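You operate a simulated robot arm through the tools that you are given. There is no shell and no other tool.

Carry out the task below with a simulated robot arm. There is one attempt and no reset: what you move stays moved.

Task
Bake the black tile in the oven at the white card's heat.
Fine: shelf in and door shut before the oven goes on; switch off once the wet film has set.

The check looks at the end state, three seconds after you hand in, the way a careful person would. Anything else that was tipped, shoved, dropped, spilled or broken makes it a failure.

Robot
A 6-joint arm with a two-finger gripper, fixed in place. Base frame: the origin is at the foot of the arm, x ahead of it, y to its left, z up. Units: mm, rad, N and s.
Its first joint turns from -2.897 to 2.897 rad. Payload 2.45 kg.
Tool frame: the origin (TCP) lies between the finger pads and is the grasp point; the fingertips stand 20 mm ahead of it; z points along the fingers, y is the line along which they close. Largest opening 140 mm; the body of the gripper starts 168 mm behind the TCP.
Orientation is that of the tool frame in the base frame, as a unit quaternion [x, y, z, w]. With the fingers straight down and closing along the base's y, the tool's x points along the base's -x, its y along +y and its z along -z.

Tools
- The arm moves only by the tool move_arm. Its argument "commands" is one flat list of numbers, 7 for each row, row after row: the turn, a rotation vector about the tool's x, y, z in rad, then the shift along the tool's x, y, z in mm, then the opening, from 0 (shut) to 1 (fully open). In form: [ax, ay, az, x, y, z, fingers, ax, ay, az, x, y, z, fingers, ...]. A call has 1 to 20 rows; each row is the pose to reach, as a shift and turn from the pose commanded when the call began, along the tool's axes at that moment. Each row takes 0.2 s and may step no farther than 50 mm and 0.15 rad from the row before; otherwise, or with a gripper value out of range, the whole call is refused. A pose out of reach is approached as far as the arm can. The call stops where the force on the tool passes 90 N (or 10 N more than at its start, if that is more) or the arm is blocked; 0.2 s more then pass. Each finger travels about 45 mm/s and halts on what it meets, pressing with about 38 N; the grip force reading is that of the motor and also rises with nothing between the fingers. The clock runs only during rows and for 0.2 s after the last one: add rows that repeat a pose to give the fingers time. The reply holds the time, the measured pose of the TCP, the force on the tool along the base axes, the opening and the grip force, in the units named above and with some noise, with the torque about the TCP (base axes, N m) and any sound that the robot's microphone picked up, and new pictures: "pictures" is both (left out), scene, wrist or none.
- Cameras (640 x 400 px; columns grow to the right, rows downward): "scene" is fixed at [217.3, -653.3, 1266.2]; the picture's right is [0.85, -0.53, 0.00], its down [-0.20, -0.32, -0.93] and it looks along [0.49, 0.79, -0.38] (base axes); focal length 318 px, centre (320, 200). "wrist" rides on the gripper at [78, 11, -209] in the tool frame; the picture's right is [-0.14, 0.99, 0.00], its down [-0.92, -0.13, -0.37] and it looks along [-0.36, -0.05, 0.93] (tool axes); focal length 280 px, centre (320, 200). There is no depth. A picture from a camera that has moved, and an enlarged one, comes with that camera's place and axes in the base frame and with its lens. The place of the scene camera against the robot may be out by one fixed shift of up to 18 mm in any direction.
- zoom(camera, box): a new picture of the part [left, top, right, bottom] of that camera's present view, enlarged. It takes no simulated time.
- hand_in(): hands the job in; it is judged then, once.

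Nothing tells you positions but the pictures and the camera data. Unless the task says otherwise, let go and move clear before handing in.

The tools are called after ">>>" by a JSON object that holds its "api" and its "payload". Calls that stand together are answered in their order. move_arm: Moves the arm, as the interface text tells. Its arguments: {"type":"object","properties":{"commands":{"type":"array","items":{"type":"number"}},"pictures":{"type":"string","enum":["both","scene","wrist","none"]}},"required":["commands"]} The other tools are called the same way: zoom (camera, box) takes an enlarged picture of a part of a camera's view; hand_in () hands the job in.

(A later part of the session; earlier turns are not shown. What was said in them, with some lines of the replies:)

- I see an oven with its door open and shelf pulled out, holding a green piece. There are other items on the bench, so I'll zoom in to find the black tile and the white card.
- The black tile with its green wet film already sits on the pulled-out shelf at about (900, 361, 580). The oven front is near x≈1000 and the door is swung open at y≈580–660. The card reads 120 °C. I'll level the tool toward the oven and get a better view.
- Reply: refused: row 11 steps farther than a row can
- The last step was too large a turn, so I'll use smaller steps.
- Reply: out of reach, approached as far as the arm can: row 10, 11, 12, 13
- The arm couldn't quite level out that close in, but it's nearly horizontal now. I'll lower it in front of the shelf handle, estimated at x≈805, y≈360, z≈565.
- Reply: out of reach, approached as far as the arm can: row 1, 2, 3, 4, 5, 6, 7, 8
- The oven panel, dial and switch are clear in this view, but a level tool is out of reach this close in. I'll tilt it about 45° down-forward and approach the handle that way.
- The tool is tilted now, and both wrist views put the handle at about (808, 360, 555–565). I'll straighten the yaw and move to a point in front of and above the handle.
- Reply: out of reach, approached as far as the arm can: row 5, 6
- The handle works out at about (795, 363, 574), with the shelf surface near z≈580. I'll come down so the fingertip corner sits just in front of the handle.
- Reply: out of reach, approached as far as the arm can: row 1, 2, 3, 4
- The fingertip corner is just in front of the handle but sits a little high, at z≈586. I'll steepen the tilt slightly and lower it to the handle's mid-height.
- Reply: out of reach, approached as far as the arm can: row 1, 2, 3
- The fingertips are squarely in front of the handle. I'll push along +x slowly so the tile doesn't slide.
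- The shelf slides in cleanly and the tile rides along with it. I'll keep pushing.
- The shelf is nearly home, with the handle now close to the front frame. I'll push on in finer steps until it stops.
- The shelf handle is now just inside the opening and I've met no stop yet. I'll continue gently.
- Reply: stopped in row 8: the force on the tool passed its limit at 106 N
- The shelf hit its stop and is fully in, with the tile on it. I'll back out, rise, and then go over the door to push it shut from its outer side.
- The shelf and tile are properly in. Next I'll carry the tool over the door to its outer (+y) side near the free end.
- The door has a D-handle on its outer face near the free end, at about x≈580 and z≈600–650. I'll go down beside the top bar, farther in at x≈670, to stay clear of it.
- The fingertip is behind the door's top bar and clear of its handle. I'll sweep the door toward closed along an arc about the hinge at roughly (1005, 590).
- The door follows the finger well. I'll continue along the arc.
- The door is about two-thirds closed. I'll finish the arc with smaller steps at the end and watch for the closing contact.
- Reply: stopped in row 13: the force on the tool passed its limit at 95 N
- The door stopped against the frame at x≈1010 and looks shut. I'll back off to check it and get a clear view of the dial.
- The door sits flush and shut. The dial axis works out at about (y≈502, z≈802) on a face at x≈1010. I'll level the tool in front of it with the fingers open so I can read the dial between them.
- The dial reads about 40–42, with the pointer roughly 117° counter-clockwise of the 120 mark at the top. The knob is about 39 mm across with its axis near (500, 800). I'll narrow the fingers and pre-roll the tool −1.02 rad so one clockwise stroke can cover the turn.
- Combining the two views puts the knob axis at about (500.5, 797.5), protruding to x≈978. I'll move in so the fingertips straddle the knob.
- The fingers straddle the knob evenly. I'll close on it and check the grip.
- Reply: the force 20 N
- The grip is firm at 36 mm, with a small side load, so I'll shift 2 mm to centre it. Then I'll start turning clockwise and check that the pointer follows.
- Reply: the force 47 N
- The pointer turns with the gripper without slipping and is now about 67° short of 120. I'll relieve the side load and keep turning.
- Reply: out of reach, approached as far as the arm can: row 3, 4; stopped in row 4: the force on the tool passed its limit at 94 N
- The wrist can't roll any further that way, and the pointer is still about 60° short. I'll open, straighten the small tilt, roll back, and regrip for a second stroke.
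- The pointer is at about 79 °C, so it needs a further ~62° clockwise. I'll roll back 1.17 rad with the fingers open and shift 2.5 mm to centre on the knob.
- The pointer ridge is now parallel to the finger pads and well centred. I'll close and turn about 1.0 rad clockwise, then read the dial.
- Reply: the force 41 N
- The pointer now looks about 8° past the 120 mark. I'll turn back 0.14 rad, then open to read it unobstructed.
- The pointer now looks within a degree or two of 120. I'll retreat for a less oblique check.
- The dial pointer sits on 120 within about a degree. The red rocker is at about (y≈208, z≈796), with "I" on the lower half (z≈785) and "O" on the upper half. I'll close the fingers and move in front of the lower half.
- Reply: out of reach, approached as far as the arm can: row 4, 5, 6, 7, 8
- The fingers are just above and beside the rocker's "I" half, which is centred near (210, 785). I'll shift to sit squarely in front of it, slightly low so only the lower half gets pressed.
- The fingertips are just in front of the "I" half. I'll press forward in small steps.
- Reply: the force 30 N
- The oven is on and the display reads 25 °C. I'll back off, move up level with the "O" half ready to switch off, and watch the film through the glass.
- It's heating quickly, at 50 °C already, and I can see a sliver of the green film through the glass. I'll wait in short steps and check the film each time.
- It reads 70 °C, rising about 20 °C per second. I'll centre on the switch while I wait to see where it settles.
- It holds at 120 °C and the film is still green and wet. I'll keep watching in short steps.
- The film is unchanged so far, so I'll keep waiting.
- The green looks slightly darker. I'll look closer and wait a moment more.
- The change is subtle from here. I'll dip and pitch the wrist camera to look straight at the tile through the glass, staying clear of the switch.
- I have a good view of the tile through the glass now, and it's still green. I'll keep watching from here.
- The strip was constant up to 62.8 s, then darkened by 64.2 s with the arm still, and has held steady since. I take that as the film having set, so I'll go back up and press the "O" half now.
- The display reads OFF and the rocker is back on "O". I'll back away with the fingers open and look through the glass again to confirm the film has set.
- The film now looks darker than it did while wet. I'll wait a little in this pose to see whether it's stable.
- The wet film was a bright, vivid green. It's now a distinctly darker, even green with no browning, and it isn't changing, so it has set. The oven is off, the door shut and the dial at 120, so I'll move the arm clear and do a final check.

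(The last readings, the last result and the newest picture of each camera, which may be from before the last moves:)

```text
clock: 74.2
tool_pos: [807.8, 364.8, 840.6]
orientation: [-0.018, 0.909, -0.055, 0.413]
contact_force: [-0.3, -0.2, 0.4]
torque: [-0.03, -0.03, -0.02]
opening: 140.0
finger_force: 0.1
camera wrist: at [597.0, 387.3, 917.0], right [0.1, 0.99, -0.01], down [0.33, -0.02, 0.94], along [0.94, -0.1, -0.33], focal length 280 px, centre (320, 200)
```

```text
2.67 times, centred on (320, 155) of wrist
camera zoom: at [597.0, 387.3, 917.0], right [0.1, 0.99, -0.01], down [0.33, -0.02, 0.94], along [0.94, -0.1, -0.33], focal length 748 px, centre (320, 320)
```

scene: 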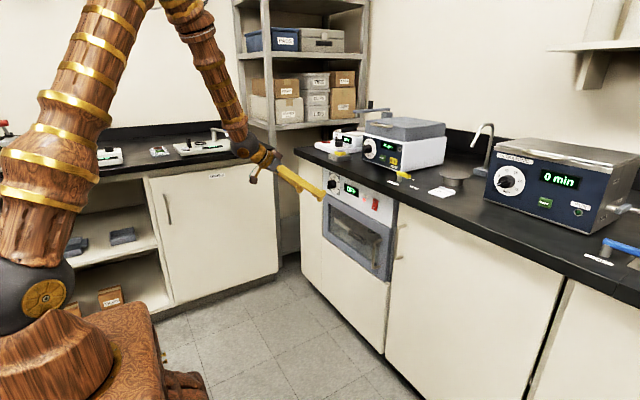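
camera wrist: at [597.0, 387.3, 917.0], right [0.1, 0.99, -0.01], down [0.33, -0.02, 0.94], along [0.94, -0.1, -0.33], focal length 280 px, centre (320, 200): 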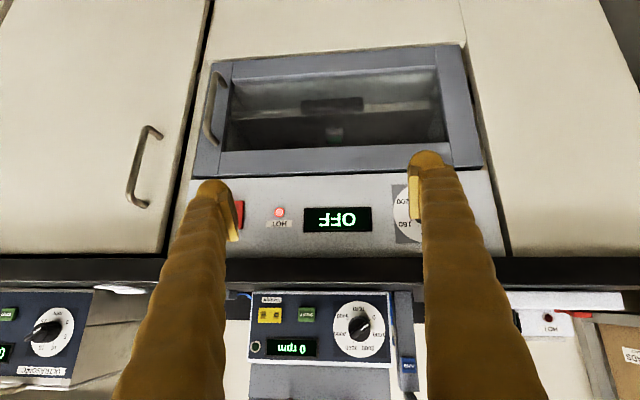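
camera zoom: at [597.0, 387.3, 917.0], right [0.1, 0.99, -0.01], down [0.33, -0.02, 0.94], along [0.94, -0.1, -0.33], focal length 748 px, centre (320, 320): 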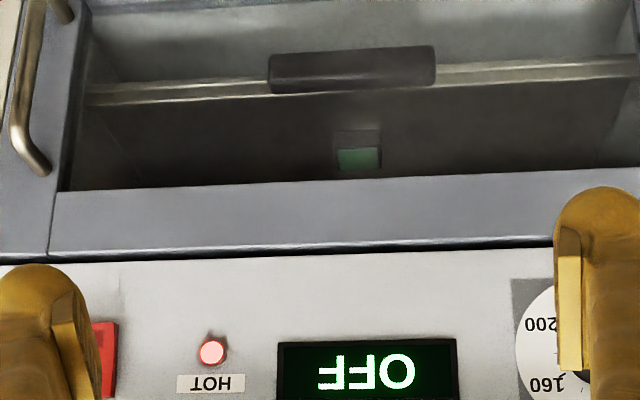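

The strip is dark green, but the view through tinted glass leaves me some doubt. With the oven off, I can grip the door handle at about (975, 168, 620), open it a little for an unobstructed look, and push it shut again, so I'll approach the handle.

>>> {"api": "move_arm", "payload": {"commands": [0, 0, 0, 16.3, -24.3, 29.3, 0.8, 0, 0, 0, 32.6, -48.6, 58.5, 0.6, 0, 0, 0, 48.9, -72.9, 87.8, 0.5, 0, 0, 0, 65.2, -97.2, 117, 0.5, 0, 0, 0, 81.5, -121.5, 146.3, 0.5, 0, 0, 0, 97.8, -145.8, 175.5, 0.5, 0, 0, 0, 114.1, -170.1, 204.8, 0.5, 0, 0, 0, 114.1, -170.1, 204.8, 0.5]}}

>>> {"api": "zoom", "payload": {"camera": "scene", "box": [320, 180, 420, 290]}}

```text
clock: 76.0
tool_pos: [884.6, 168.9, 640.3]
orientation: [-0.017, 0.909, -0.056, 0.413]
contact_force: [0.3, -0.1, -0.4]
torque: [0.03, 0.05, -0.01]
opening: 70.1
finger_force: 0.0
camera wrist: at [674.4, 191.8, 717.5], right [0.1, 0.99, -0.01], down [0.33, -0.02, 0.94], along [0.94, -0.1, -0.33], focal length 280 px, centre (320, 200)
```

scene: 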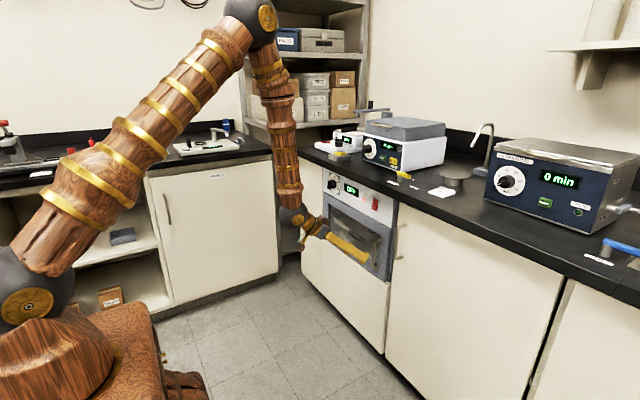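
wrist: 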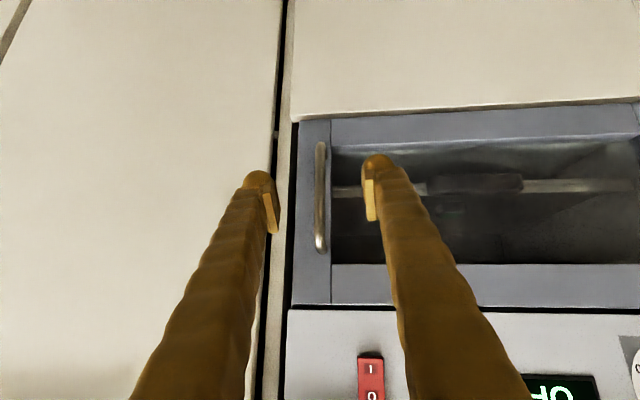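

```text
3.64 times, centred on (370, 235) of scene
camera zoom: at [217.3, -653.3, 1266.2], right [0.85, -0.53, 0.0], down [-0.2, -0.32, -0.93], along [0.49, 0.79, -0.38], focal length 1158 px, centre (138, 73)
```

zoom: 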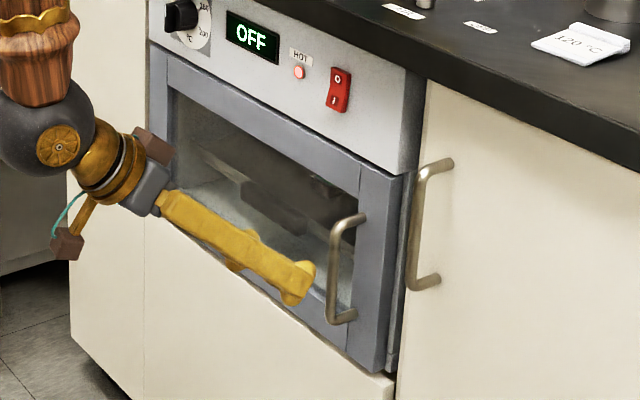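

The handle bar is at y≈161 with z from 543 to 669, and the neighbouring cabinet handle is well clear. I'll move in and grip it.

>>> {"api": "move_arm", "payload": {"commands": [0, 0, 0, -8.6, -3.7, 21, 0.45, 0, 0, 0, -17.3, -3.7, 42, 0.4, 0, 0, 0, -26, -3.7, 62, 0.4, 0, 0, 0, -34.6, -3.7, 83.3, 0.4, 0, 0, 0, -34.6, -3.7, 83.3, 0.4, 0, 0, 0, -34.6, -3.7, 83.3, 0.2, 0, 0, 0, -34.6, -3.7, 83.3, 0, 0, 0, 0, -34.6, -3.7, 83.3, 0, 0, 0, 0, -34.6, -3.7, 83.3, 0]}}

>>> {"api": "zoom", "payload": {"camera": "scene", "box": [320, 180, 420, 290]}}

```text
clock: 78.0
tool_pos: [969.8, 161.6, 611.8]
orientation: [-0.017, 0.909, -0.054, 0.414]
contact_force: [-1.4, -21.3, 3.4]
torque: [1.32, -0.23, -0.12]
opening: 12.6
finger_force: 33.3
camera wrist: at [759.9, 183.8, 689.0], right [0.1, 0.99, -0.01], down [0.33, -0.03, 0.94], along [0.94, -0.1, -0.33], focal length 280 px, centre (320, 200)
```

scene: 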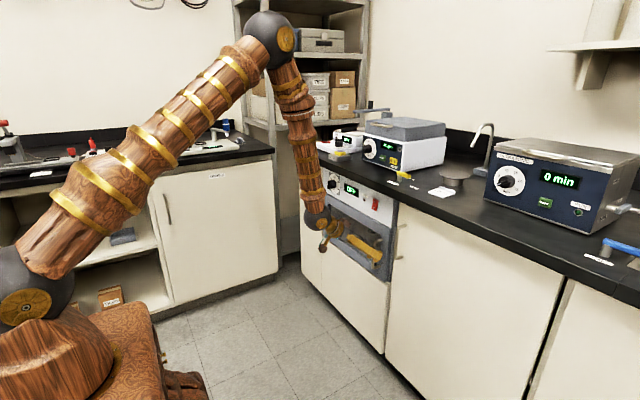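
wrist: 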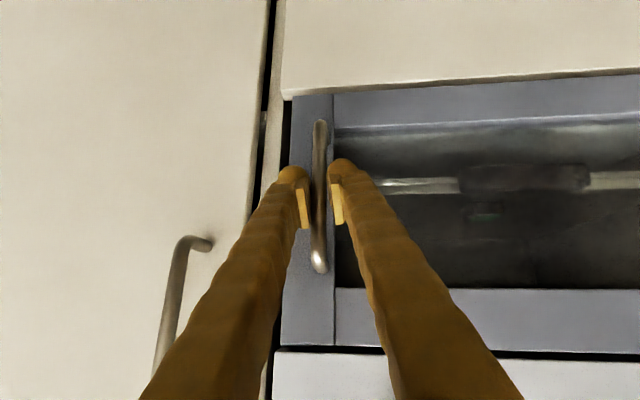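

```text
3.64 times, centred on (370, 235) of scene
camera zoom: at [217.3, -653.3, 1266.2], right [0.85, -0.53, 0.0], down [-0.2, -0.32, -0.93], along [0.49, 0.79, -0.38], focal length 1158 px, centre (138, 73)
```

zoom: 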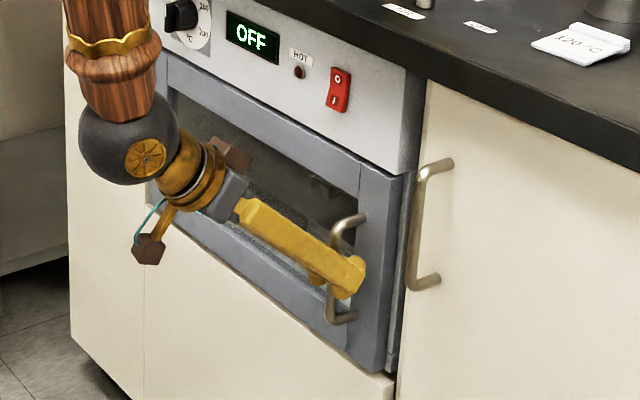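

I have the handle and the HOT lamp has gone out. I'll pull the door open about 15° along its arc to look in.

>>> {"api": "move_arm", "payload": {"commands": [0, 0, 0, 6, 0.3, -7, 0, 0, 0, 0, 12.2, 0.7, -14.2, 0, 0, 0, 0, 24.3, 3.2, -28.4, 0, 0, 0, 0, 36.1, 6.6, -42.5, 0, 0, 0, 0, 47.8, 10.6, -56.7, 0, 0, 0, 0, 59.2, 15.6, -70.7, 0, 0, 0, 0, 70.6, 21.2, -84.7, 0]}}

>>> {"api": "zoom", "payload": {"camera": "scene", "box": [260, 180, 420, 280]}}

>>> {"api": "zoom", "payload": {"camera": "scene", "box": [350, 215, 390, 245]}}

```text
clock: 79.6
tool_pos: [858.2, 183.9, 611.5]
orientation: [-0.018, 0.909, -0.055, 0.412]
contact_force: [2.0, 6.5, -23.2]
torque: [1.47, 0.54, 0.02]
opening: 12.5
finger_force: 39.1
camera wrist: at [649.1, 206.6, 689.6], right [0.1, 0.99, -0.01], down [0.33, -0.02, 0.94], along [0.94, -0.1, -0.33], focal length 280 px, centre (320, 200)
```

scene: 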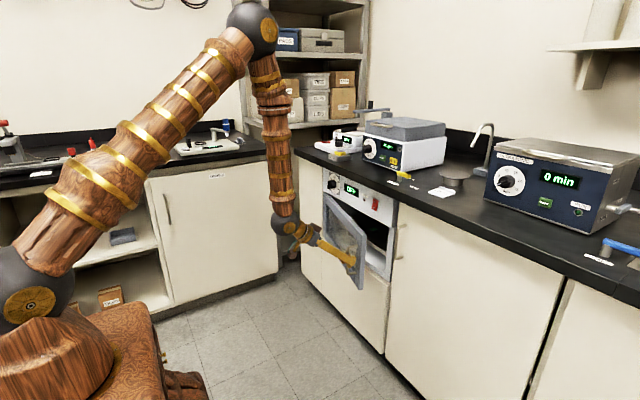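
wrist: 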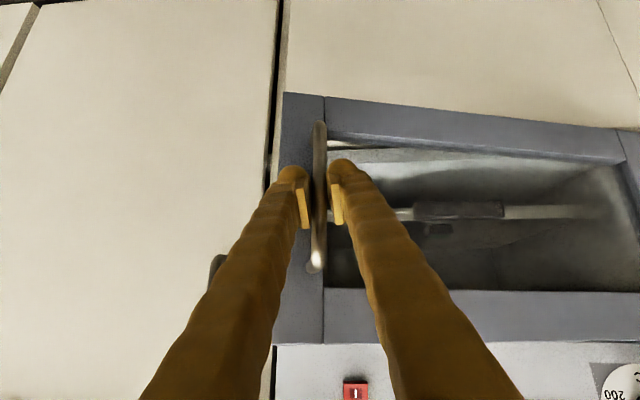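

```text
4.00 times, centred on (340, 230) of scene
camera zoom: at [217.3, -653.3, 1266.2], right [0.85, -0.53, 0.0], down [-0.2, -0.32, -0.93], along [0.49, 0.79, -0.38], focal length 1273 px, centre (240, 80)
```

zoom: 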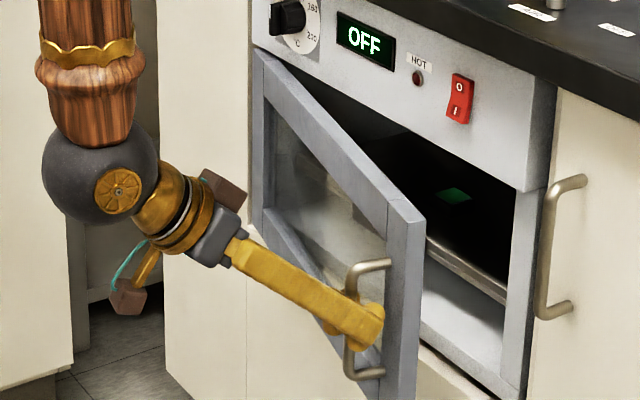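

```text
13.33 times, centred on (370, 230) of scene
camera zoom: at [217.3, -653.3, 1266.2], right [0.85, -0.53, 0.0], down [-0.2, -0.32, -0.93], along [0.49, 0.79, -0.38], focal length 4245 px, centre (-347, -200)
```

zoom: 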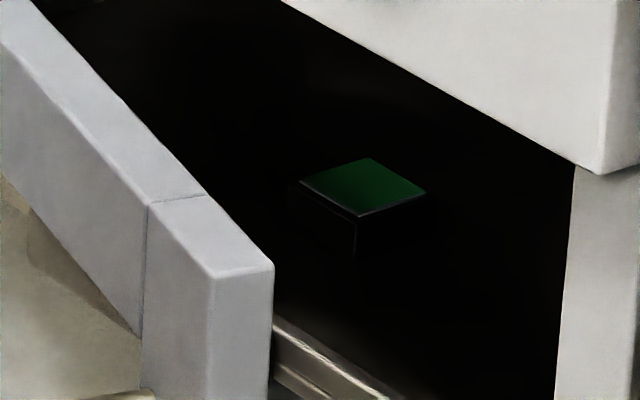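

Seen directly, the film is now a deep, even green, no longer the pale wet mint, and not browned. It has set, so I'll push the door shut again along the same arc.

>>> {"api": "move_arm", "payload": {"commands": [0, 0, 0, -11.4, -5.6, 14, 0, 0, 0, 0, -22.8, -10.6, 28, 0, 0, 0, 0, -34.5, -14.6, 42.2, 0, 0, 0, 0, -46.3, -18, 56.3, 0, 0, 0, 0, -58.4, -20.5, 70.5, 0, 0, 0, 0, -64.5, -21, 77.6, 0, 0, 0, 0, -70.6, -21.2, 84.7, 0, 0, 0, 0, -72.6, -21.2, 87, 0, 0, 0, 0, -73.9, -21.2, 88.5, 0]}}

>>> {"api": "zoom", "payload": {"camera": "scene", "box": [320, 180, 420, 290]}}

```text
clock: 81.6
tool_pos: [973.7, 161.1, 611.5]
orientation: [-0.017, 0.909, -0.055, 0.412]
contact_force: [-33.1, -38.5, -1.7]
torque: [2.04, -0.66, -0.01]
opening: 12.5
finger_force: 39.0
camera wrist: at [765.1, 183.5, 689.3], right [0.1, 0.99, -0.01], down [0.33, -0.03, 0.94], along [0.94, -0.1, -0.33], focal length 280 px, centre (320, 200)
```

scene: 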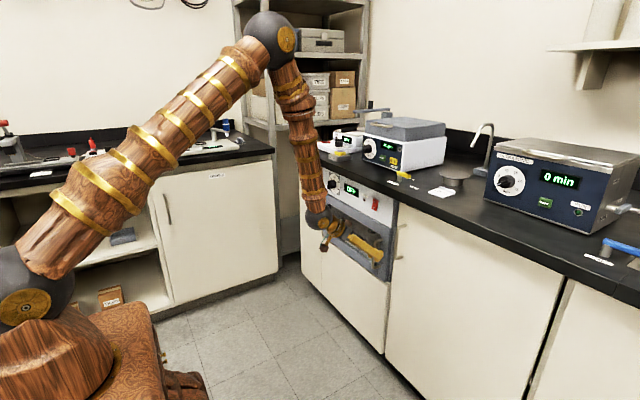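
wrist: 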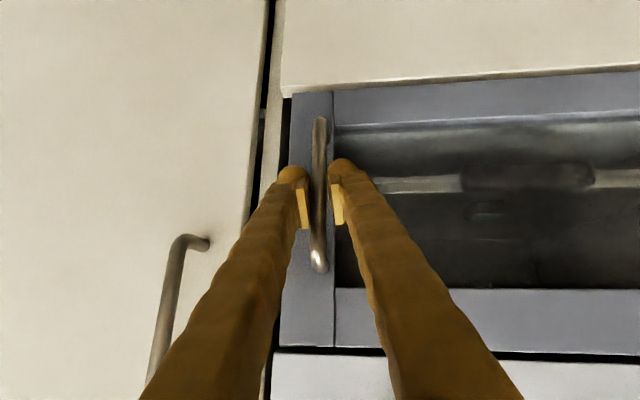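

```text
3.64 times, centred on (370, 235) of scene
camera zoom: at [217.3, -653.3, 1266.2], right [0.85, -0.53, 0.0], down [-0.2, -0.32, -0.93], along [0.49, 0.79, -0.38], focal length 1158 px, centre (138, 73)
```

zoom: 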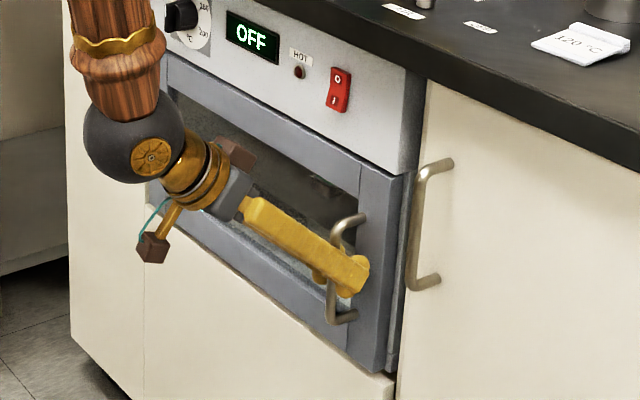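

The door is shut again, pressed home with about 33 N. I'll release the handle and back straight out.

>>> {"api": "move_arm", "payload": {"commands": [0, 0, 0, 0, 0, 0, 0.2, 0, 0, 0, 0, 0, 0, 0.4, 0, 0, 0, 0, 0, 0, 0.4, 0, 0, 0, 20, -0.4, -22.6, 0.4, 0, 0, 0, 40, -0.7, -45.2, 0.4, 0, 0, 0, 60, -1, -67.8, 0.4, 0, 0, 0, 60, -1, -110, 0.4, 0, 0, 0, 60, -1, -150, 0.4, 0, 0, 0, 60, -1, -150, 0.4]}}

>>> {"api": "zoom", "payload": {"camera": "scene", "box": [280, 160, 420, 280]}}

>>> {"api": "zoom", "payload": {"camera": "wrist", "box": [200, 0, 640, 300]}}

```text
clock: 83.6
tool_pos: [821.1, 167.7, 665.8]
orientation: [-0.018, 0.909, -0.054, 0.412]
contact_force: [-0.1, 0.4, 0.0]
torque: [0.01, -0.02, -0.02]
opening: 55.8
finger_force: 0.1
camera wrist: at [612.7, 190.5, 743.4], right [0.1, 0.99, -0.01], down [0.33, -0.02, 0.94], along [0.94, -0.1, -0.33], focal length 280 px, centre (320, 200)
```

scene: 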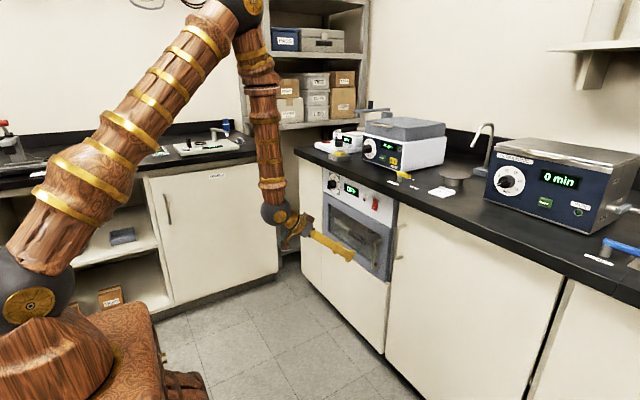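
wrist: 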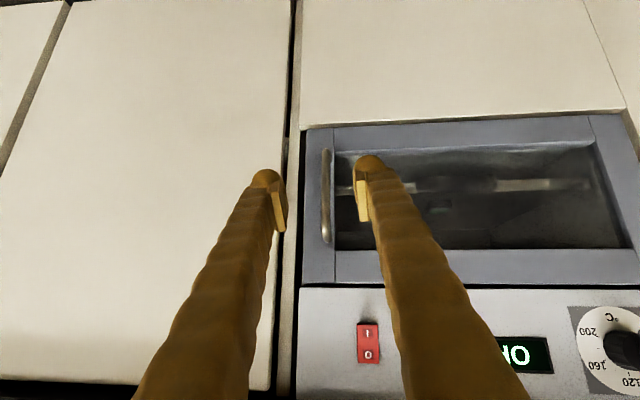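

```text
3.33 times, centred on (350, 220) of scene
camera zoom: at [217.3, -653.3, 1266.2], right [0.85, -0.53, 0.0], down [-0.2, -0.32, -0.93], along [0.49, 0.79, -0.38], focal length 1061 px, centre (220, 133)
```

zoom: 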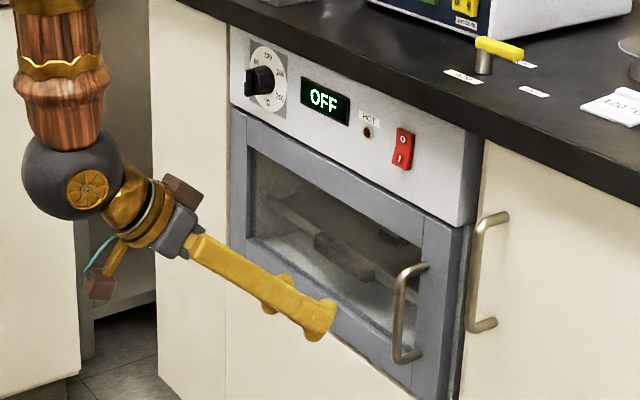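

```text
1.33 times, centred on (420, 150) of wrist
camera zoom: at [612.7, 190.5, 743.4], right [0.1, 0.99, -0.01], down [0.33, -0.02, 0.94], along [0.94, -0.1, -0.33], focal length 374 px, centre (187, 267)
```

zoom: 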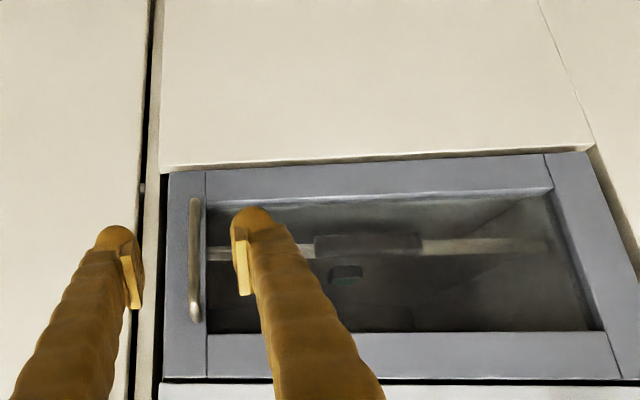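

The shelf is in, the door shut, the dial on 120 and the oven switched off and cooled. The film is set, nothing else was disturbed, and the arm is clear, so I'm handing in.

>>> {"api": "hand_in", "payload": {}}

```text
The job is handed in.
```

I baked the black tile at 120 °C, the heat on the white card, and handed the job in. I'm fairly confident the film had set, but I had to judge that by its colour.

- **Before switching on:** I pushed the shelf fully in and shut the door. I then turned the dial to 120, and the display climbed to 120 °C and held there.
- **Bake:** The tile had about 9 seconds at 120 °C. The green film darkened about 4 seconds in, though it was hard to see through the tinted glass, and I switched off about 5 seconds later.
- **Check:** Once the oven was off and the HOT lamp had gone out, I opened the door about 15° to look directly. The film was a deep, even green with no browning, clearly different from the pale wet green at the start. I then pushed the door shut again.
- **End state:** The oven is off, the door is shut with the shelf and tile inside, the dial is on 120 and the arm is clear. I saw nothing else tipped or moved.
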